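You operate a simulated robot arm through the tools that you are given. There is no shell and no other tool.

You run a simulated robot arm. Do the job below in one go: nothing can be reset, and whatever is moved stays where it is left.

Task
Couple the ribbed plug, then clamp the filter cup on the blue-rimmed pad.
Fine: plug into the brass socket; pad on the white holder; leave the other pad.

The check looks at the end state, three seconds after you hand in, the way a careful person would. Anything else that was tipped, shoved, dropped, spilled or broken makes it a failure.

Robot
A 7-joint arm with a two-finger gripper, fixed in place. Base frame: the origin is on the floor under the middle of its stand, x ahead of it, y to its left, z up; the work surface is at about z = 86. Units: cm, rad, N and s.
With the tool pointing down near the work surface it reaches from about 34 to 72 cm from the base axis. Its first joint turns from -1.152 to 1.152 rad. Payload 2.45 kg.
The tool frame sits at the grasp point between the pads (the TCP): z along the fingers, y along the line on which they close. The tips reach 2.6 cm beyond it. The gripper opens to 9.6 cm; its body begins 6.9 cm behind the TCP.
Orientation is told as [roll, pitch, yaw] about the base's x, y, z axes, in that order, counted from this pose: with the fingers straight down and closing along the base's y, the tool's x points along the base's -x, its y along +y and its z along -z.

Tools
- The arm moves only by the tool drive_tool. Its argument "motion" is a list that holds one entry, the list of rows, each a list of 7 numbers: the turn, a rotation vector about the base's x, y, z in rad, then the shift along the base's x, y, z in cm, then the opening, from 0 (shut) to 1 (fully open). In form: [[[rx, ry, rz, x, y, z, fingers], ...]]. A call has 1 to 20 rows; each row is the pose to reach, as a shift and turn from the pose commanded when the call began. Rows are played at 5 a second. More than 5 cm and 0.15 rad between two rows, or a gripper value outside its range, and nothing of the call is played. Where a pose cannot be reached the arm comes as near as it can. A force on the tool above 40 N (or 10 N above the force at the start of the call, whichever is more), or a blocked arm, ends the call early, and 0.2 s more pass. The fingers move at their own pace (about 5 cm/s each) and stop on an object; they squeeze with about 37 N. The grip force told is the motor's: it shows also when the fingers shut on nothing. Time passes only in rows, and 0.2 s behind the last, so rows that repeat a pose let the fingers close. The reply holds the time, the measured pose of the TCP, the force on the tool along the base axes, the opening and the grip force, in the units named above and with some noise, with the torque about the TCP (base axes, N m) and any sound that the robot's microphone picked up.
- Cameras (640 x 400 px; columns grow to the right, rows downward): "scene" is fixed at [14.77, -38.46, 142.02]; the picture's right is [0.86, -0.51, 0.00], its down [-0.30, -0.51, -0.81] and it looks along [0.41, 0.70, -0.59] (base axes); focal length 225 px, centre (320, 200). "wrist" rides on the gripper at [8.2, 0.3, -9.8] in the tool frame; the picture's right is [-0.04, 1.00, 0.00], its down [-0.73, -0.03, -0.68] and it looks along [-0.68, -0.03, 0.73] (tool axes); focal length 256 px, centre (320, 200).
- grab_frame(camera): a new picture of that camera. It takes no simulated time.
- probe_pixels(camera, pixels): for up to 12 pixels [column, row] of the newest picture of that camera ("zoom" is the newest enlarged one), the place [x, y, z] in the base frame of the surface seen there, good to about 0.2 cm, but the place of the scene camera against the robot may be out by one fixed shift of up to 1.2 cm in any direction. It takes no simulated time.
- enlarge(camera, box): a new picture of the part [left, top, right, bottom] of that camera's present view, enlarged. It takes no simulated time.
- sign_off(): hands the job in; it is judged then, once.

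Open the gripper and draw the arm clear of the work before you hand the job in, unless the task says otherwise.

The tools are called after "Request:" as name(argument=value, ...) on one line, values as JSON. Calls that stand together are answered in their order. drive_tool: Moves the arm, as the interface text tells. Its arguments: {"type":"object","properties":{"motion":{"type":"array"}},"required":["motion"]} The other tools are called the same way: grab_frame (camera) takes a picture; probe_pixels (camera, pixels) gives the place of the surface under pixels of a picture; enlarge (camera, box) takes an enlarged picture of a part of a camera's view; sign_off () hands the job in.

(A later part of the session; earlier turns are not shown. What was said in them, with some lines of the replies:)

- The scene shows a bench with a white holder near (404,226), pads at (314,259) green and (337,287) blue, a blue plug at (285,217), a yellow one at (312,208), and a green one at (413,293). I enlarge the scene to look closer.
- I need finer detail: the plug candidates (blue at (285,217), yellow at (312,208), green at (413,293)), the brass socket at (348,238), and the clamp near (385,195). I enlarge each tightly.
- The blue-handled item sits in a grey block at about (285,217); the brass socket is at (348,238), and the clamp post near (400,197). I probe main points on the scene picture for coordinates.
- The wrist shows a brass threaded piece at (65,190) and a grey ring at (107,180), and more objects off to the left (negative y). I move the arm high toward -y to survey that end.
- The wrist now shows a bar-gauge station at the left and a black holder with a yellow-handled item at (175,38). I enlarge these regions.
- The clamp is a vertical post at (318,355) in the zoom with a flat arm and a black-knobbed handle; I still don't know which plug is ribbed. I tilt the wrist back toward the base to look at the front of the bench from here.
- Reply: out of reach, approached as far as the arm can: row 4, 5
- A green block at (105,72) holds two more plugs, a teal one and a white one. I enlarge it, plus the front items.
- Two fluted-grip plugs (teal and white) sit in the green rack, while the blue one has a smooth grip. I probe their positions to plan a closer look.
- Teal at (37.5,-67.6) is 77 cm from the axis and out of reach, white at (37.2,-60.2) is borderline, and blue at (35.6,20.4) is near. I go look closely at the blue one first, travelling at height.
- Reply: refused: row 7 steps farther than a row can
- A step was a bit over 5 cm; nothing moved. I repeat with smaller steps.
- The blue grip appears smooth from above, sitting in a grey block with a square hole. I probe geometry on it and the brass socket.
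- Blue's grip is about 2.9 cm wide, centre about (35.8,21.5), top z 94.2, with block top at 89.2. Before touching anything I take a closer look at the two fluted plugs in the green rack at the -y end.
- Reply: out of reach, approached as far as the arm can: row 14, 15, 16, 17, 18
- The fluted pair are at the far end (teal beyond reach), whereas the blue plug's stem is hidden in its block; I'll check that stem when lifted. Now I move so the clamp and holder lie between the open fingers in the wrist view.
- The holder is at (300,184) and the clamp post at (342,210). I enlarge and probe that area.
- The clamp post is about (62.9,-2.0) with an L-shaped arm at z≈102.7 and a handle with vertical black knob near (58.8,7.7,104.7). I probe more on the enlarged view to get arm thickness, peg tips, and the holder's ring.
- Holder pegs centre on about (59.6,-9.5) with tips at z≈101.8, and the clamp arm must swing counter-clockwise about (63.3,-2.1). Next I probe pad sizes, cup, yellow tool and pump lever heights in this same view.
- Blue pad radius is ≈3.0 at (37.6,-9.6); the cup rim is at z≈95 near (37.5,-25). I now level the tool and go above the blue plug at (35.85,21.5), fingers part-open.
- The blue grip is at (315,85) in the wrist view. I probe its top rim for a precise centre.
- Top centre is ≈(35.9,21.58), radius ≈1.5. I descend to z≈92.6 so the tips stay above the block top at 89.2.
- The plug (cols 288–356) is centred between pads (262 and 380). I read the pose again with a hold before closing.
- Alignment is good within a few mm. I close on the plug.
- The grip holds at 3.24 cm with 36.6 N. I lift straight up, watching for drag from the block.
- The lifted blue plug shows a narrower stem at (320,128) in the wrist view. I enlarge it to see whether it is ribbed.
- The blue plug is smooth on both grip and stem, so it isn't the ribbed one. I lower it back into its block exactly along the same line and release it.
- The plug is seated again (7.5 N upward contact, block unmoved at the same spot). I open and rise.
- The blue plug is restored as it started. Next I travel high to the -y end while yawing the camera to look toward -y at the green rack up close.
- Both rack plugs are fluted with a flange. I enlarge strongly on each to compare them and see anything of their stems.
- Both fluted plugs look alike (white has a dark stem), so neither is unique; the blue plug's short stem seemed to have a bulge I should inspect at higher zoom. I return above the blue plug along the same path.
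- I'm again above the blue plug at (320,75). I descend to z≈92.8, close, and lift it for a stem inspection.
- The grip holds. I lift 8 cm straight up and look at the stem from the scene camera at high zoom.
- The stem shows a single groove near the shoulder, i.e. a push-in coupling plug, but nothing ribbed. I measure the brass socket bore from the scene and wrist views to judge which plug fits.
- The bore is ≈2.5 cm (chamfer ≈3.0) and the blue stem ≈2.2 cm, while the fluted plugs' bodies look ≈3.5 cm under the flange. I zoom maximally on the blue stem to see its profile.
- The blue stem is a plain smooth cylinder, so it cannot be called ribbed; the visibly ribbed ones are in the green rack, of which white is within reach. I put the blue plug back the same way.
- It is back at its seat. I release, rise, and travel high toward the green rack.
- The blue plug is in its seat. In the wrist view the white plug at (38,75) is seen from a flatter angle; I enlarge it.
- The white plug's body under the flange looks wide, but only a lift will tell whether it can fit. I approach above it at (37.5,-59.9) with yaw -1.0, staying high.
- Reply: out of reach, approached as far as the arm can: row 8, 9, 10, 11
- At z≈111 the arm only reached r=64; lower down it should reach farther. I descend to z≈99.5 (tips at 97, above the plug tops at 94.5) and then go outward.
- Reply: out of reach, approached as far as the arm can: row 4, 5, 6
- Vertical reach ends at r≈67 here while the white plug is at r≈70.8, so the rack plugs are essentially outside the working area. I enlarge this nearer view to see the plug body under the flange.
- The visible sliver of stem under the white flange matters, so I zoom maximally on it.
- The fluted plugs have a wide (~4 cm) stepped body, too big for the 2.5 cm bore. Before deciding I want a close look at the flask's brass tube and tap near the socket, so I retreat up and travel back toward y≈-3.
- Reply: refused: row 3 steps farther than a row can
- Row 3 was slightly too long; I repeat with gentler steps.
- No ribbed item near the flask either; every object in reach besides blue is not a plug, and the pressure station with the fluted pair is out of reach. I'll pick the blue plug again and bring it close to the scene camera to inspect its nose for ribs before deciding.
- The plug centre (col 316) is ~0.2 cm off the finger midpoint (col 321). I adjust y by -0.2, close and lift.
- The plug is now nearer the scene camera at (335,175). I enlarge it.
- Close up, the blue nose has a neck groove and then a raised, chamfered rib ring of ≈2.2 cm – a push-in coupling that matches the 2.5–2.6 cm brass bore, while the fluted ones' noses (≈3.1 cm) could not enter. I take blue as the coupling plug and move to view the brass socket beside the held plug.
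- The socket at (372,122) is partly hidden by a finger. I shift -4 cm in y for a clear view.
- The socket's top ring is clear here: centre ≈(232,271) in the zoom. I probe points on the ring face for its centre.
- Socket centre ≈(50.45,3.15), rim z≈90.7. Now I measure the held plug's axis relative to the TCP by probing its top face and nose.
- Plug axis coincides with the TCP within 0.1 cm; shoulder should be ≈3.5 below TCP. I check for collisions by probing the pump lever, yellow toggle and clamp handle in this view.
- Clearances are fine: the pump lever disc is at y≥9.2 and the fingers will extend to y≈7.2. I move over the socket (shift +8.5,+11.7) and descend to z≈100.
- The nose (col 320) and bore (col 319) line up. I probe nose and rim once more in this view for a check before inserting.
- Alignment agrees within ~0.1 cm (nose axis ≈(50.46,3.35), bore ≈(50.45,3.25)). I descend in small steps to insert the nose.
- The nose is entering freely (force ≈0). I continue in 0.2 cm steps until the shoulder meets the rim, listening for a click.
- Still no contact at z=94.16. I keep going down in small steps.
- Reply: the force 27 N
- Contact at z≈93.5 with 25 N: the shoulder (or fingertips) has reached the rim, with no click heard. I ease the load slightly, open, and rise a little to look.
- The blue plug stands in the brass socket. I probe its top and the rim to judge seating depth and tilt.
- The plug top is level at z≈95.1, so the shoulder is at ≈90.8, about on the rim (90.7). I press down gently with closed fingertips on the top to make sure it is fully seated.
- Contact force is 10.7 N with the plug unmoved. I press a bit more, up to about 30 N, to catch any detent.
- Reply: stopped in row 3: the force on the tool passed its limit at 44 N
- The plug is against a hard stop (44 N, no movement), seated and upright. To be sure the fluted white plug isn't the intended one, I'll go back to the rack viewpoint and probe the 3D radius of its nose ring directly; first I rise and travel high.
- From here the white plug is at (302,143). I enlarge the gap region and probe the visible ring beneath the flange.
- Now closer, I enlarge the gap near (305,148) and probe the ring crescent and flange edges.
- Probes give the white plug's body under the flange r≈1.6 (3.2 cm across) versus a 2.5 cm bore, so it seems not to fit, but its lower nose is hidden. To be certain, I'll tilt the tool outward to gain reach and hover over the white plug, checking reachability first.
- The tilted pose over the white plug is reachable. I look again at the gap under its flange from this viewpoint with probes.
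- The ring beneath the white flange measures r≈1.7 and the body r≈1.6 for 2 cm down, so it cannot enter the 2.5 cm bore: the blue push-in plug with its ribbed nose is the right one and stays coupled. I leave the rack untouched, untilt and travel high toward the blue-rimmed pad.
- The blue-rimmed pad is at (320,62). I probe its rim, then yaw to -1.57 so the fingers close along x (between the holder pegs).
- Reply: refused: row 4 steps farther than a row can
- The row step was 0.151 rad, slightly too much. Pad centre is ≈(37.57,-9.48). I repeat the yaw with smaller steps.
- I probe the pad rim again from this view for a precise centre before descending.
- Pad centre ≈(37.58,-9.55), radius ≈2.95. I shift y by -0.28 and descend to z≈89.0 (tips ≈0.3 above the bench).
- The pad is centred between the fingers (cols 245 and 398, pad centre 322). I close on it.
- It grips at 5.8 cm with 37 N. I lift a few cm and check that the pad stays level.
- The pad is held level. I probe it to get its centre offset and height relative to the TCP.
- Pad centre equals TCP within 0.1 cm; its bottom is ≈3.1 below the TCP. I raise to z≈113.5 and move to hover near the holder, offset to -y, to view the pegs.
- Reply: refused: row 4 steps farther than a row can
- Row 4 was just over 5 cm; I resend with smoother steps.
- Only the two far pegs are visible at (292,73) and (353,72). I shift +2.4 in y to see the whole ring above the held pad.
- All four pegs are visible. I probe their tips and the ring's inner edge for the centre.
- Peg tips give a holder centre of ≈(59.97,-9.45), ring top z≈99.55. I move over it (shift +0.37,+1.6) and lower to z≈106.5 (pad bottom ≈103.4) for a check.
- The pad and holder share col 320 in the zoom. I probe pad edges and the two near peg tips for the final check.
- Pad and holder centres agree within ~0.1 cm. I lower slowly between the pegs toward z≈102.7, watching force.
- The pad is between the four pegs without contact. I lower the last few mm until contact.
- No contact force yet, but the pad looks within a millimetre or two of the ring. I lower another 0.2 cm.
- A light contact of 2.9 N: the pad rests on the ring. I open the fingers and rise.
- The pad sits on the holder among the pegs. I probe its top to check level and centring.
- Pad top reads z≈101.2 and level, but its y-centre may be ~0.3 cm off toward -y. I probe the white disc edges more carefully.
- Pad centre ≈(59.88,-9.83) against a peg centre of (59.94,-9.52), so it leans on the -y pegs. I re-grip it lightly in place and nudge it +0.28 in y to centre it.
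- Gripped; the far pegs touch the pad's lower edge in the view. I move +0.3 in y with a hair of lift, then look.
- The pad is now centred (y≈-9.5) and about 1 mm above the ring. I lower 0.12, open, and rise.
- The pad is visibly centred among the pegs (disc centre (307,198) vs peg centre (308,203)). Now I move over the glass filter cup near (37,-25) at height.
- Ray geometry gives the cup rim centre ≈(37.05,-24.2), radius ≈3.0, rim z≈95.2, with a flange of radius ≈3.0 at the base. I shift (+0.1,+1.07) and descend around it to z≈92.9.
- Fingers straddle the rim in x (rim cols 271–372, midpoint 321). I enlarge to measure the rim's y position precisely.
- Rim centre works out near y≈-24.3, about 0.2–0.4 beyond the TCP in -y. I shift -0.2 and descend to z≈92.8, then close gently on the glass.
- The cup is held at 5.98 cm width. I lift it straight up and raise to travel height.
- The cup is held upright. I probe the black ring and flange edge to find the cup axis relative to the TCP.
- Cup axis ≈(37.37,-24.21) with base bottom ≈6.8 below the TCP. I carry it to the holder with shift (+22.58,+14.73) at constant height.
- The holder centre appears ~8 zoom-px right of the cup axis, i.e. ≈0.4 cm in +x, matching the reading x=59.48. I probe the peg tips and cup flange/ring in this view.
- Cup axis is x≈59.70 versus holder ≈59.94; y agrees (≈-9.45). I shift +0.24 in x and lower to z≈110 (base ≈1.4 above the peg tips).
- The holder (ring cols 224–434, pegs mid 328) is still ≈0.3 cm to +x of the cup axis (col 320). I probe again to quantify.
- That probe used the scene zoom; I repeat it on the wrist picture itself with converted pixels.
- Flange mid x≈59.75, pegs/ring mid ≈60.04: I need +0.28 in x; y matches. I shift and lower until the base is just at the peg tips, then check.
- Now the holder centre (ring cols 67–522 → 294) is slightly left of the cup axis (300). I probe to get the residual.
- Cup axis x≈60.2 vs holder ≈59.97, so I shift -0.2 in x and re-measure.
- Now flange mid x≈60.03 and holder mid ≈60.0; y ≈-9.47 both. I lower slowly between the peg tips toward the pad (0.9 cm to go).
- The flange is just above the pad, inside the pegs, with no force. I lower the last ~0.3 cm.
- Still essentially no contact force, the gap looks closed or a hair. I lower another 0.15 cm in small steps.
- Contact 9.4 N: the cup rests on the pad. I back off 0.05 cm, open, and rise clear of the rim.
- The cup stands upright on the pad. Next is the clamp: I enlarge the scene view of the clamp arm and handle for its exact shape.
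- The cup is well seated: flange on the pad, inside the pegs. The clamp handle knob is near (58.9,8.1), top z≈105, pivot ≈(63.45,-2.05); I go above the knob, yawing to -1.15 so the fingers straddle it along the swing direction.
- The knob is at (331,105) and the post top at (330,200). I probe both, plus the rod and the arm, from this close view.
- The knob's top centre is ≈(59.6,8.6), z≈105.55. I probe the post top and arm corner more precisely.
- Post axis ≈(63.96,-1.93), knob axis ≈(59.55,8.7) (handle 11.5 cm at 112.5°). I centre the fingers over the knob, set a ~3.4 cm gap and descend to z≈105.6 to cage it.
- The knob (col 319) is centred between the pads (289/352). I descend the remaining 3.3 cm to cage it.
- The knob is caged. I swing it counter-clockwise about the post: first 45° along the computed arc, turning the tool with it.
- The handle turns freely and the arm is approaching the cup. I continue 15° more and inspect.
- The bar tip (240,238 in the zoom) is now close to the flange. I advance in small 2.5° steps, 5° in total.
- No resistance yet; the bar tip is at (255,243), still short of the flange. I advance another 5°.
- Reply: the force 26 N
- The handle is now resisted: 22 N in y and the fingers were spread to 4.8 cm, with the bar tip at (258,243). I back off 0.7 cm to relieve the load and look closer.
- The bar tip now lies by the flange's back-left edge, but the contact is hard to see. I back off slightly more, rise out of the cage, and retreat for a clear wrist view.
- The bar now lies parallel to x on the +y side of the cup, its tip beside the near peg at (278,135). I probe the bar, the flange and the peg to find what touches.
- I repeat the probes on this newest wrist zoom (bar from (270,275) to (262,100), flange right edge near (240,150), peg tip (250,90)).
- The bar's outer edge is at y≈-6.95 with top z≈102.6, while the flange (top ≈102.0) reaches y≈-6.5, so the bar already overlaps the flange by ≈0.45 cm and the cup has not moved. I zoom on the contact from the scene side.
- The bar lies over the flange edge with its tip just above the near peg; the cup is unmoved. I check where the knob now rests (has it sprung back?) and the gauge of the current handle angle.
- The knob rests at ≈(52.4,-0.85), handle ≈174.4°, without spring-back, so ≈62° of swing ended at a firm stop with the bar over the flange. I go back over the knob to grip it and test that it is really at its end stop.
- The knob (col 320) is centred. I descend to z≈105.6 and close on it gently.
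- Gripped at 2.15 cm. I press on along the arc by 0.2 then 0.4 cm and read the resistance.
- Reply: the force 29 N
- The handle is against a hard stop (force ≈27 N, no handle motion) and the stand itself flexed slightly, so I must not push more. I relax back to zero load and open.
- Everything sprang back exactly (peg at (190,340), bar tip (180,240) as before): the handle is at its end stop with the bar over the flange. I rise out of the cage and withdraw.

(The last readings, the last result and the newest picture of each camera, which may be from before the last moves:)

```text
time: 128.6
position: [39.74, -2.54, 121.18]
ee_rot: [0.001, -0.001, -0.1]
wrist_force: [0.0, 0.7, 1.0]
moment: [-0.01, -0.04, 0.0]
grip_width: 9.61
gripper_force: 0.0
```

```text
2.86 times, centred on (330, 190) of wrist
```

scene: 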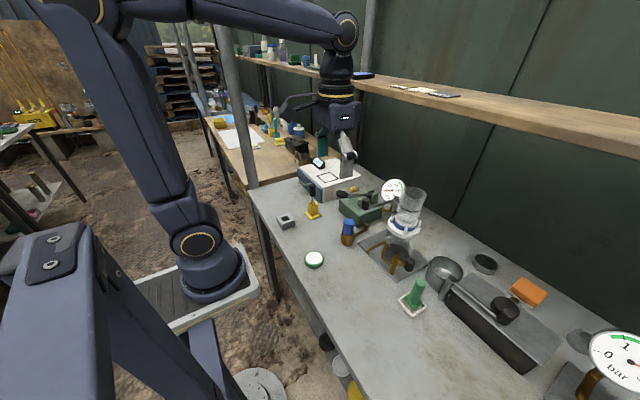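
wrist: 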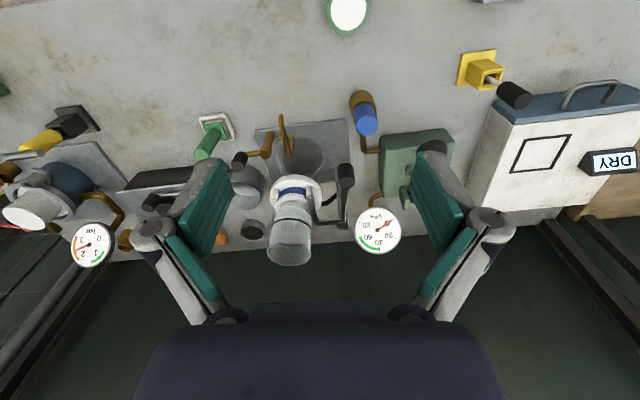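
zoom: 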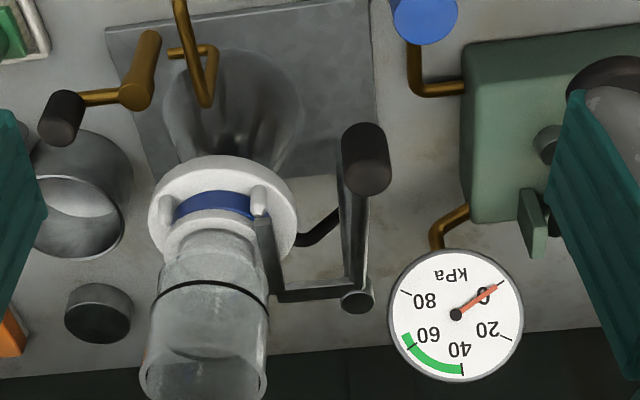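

All parts look in place: plug in the brass socket, cup on the blue pad, bar over the flange. I compare the cup's position to the pre-clamp picture using the same zoom box, and check the plug.

Request:
enlarge(camera="scene", box=[375, 200, 425, 240])

Request:
enlarge(camera="scene", box=[330, 205, 370, 250])

Request:
enlarge(camera="wrist", box=[300, 175, 350, 225])

Request:
probe_pixels(camera="zoom", pixels=[[170, 200], [180, 240], [200, 270], [160, 180], [120, 180], [130, 210], [110, 160], [60, 160], [165, 160], [250, 280], [330, 280], [350, 200]])

```text
10.00 times, centred on (400, 220) of scene
```

zoom: 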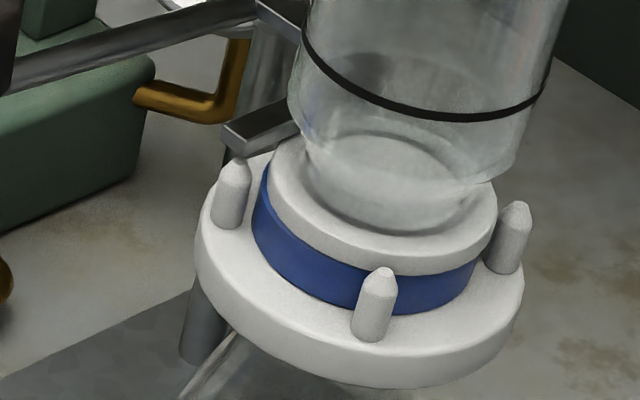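

```text
8.89 times, centred on (350, 228) of scene
```

zoom: 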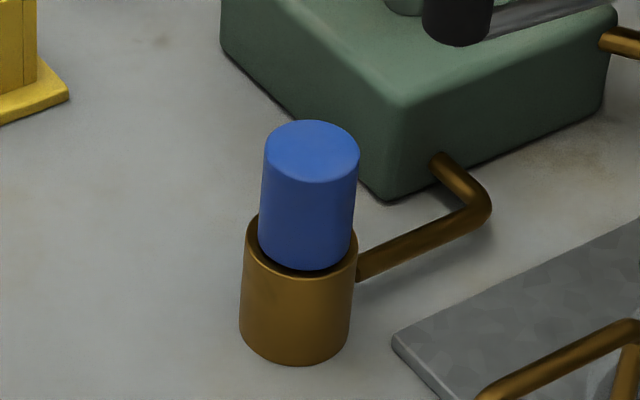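

```text
8.00 times, centred on (325, 200) of wrist
```

zoom: 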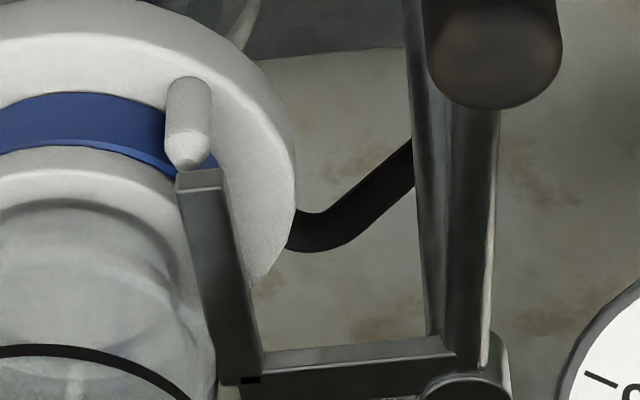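

```text
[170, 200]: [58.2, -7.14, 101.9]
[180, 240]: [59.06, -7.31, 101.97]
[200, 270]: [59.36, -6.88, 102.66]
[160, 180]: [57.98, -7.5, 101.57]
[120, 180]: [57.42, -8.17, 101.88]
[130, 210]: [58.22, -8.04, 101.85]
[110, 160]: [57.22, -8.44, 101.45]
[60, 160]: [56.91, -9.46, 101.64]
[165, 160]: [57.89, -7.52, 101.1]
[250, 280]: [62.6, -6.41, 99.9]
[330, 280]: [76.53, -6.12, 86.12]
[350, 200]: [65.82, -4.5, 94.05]
```

Flange edges (262 and 497) match the pre-clamp picture, so the cup has not moved, and the bar overlaps the flange by ≈0.4 cm with ≈0.1 cm clearance; the plug sits square in the socket. I raise the open gripper clear of the work.

Request:
drive_tool(motion=[[[0, 0, 0.05, -0.5, 1, 2, 1], [0, 0, 0.1, -1, 2, 4, 1], [0, 0, 0.1, -1, 3, 6, 1], [0, 0, 0.1, -1, 3, 6, 1]]])

Request:
grab_frame(camera="scene")

Request:
grab_frame(camera="wrist")

```text
time: 129.6
position: [38.55, 0.44, 127.32]
ee_rot: [-0.001, -0.002, 0.001]
wrist_force: [1.0, -0.3, 0.0]
moment: [0.02, 0.0, -0.04]
grip_width: 9.61
gripper_force: 0.1
```

```text
taken
```

scene: 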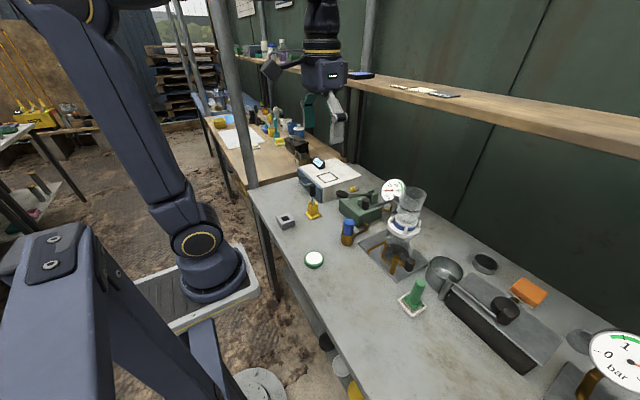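

```text
taken
```

wrist: 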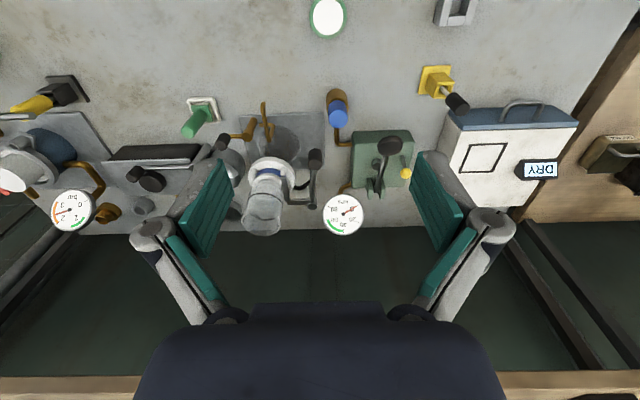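

The final pictures show the blue plug seated in the brass socket, the blue-rimmed pad and cup on the white holder with the clamp bar over the flange, the green pad untouched, and the open gripper clear. One doubt stays: no plug I could use is plainly ribbed. I took the blue one because its nose fits the brass bore, and the fluted white plug measured too wide. I hand the job in.

Request:
sign_off()

```text
The job is handed in.
```

I coupled a plug and clamped the filter cup, and handed the job in, but I'm not certain the plug is the one you meant by "ribbed".

- **Plug:** The blue plug from the grey block is in the brass socket, upright and down to its stop. I pressed on it with up to 44 N and it didn't move; I heard no click.
    - **Why I doubt it:** its grip is smooth, and its nose has only a neck groove and a raised ring. The plugs that look ribbed are the white and teal ones in the green rack at the far end of the bench.
    - **Why I chose it:** I measured the body of the white plug at about 3.2 cm across and the brass bore at about 2.5 cm, so it could not go in. The teal one looked alike, but I did not measure it. The nose of the blue one is about 2.2 cm and fits.
- **Pad:** The blue-rimmed pad sits level on the white holder, centred between the four pegs. I never touched the green-rimmed pad.
- **Cup and clamp:** The filter cup stands on the pad. The clamp handle is swung round to a firm stop, with its bar over the cup's flange by about 0.4 cm. By my measurements the bar sits about 0.1 cm above the flange, so it holds the cup in place but may not press on it.

While checking which plug was right, I lifted the blue plug twice and set it back in its block before the final move. When I tested the clamp's stop, the stand flexed slightly and returned to where it was. I saw nothing else tipped or moved. The gripper is open and clear of the work.
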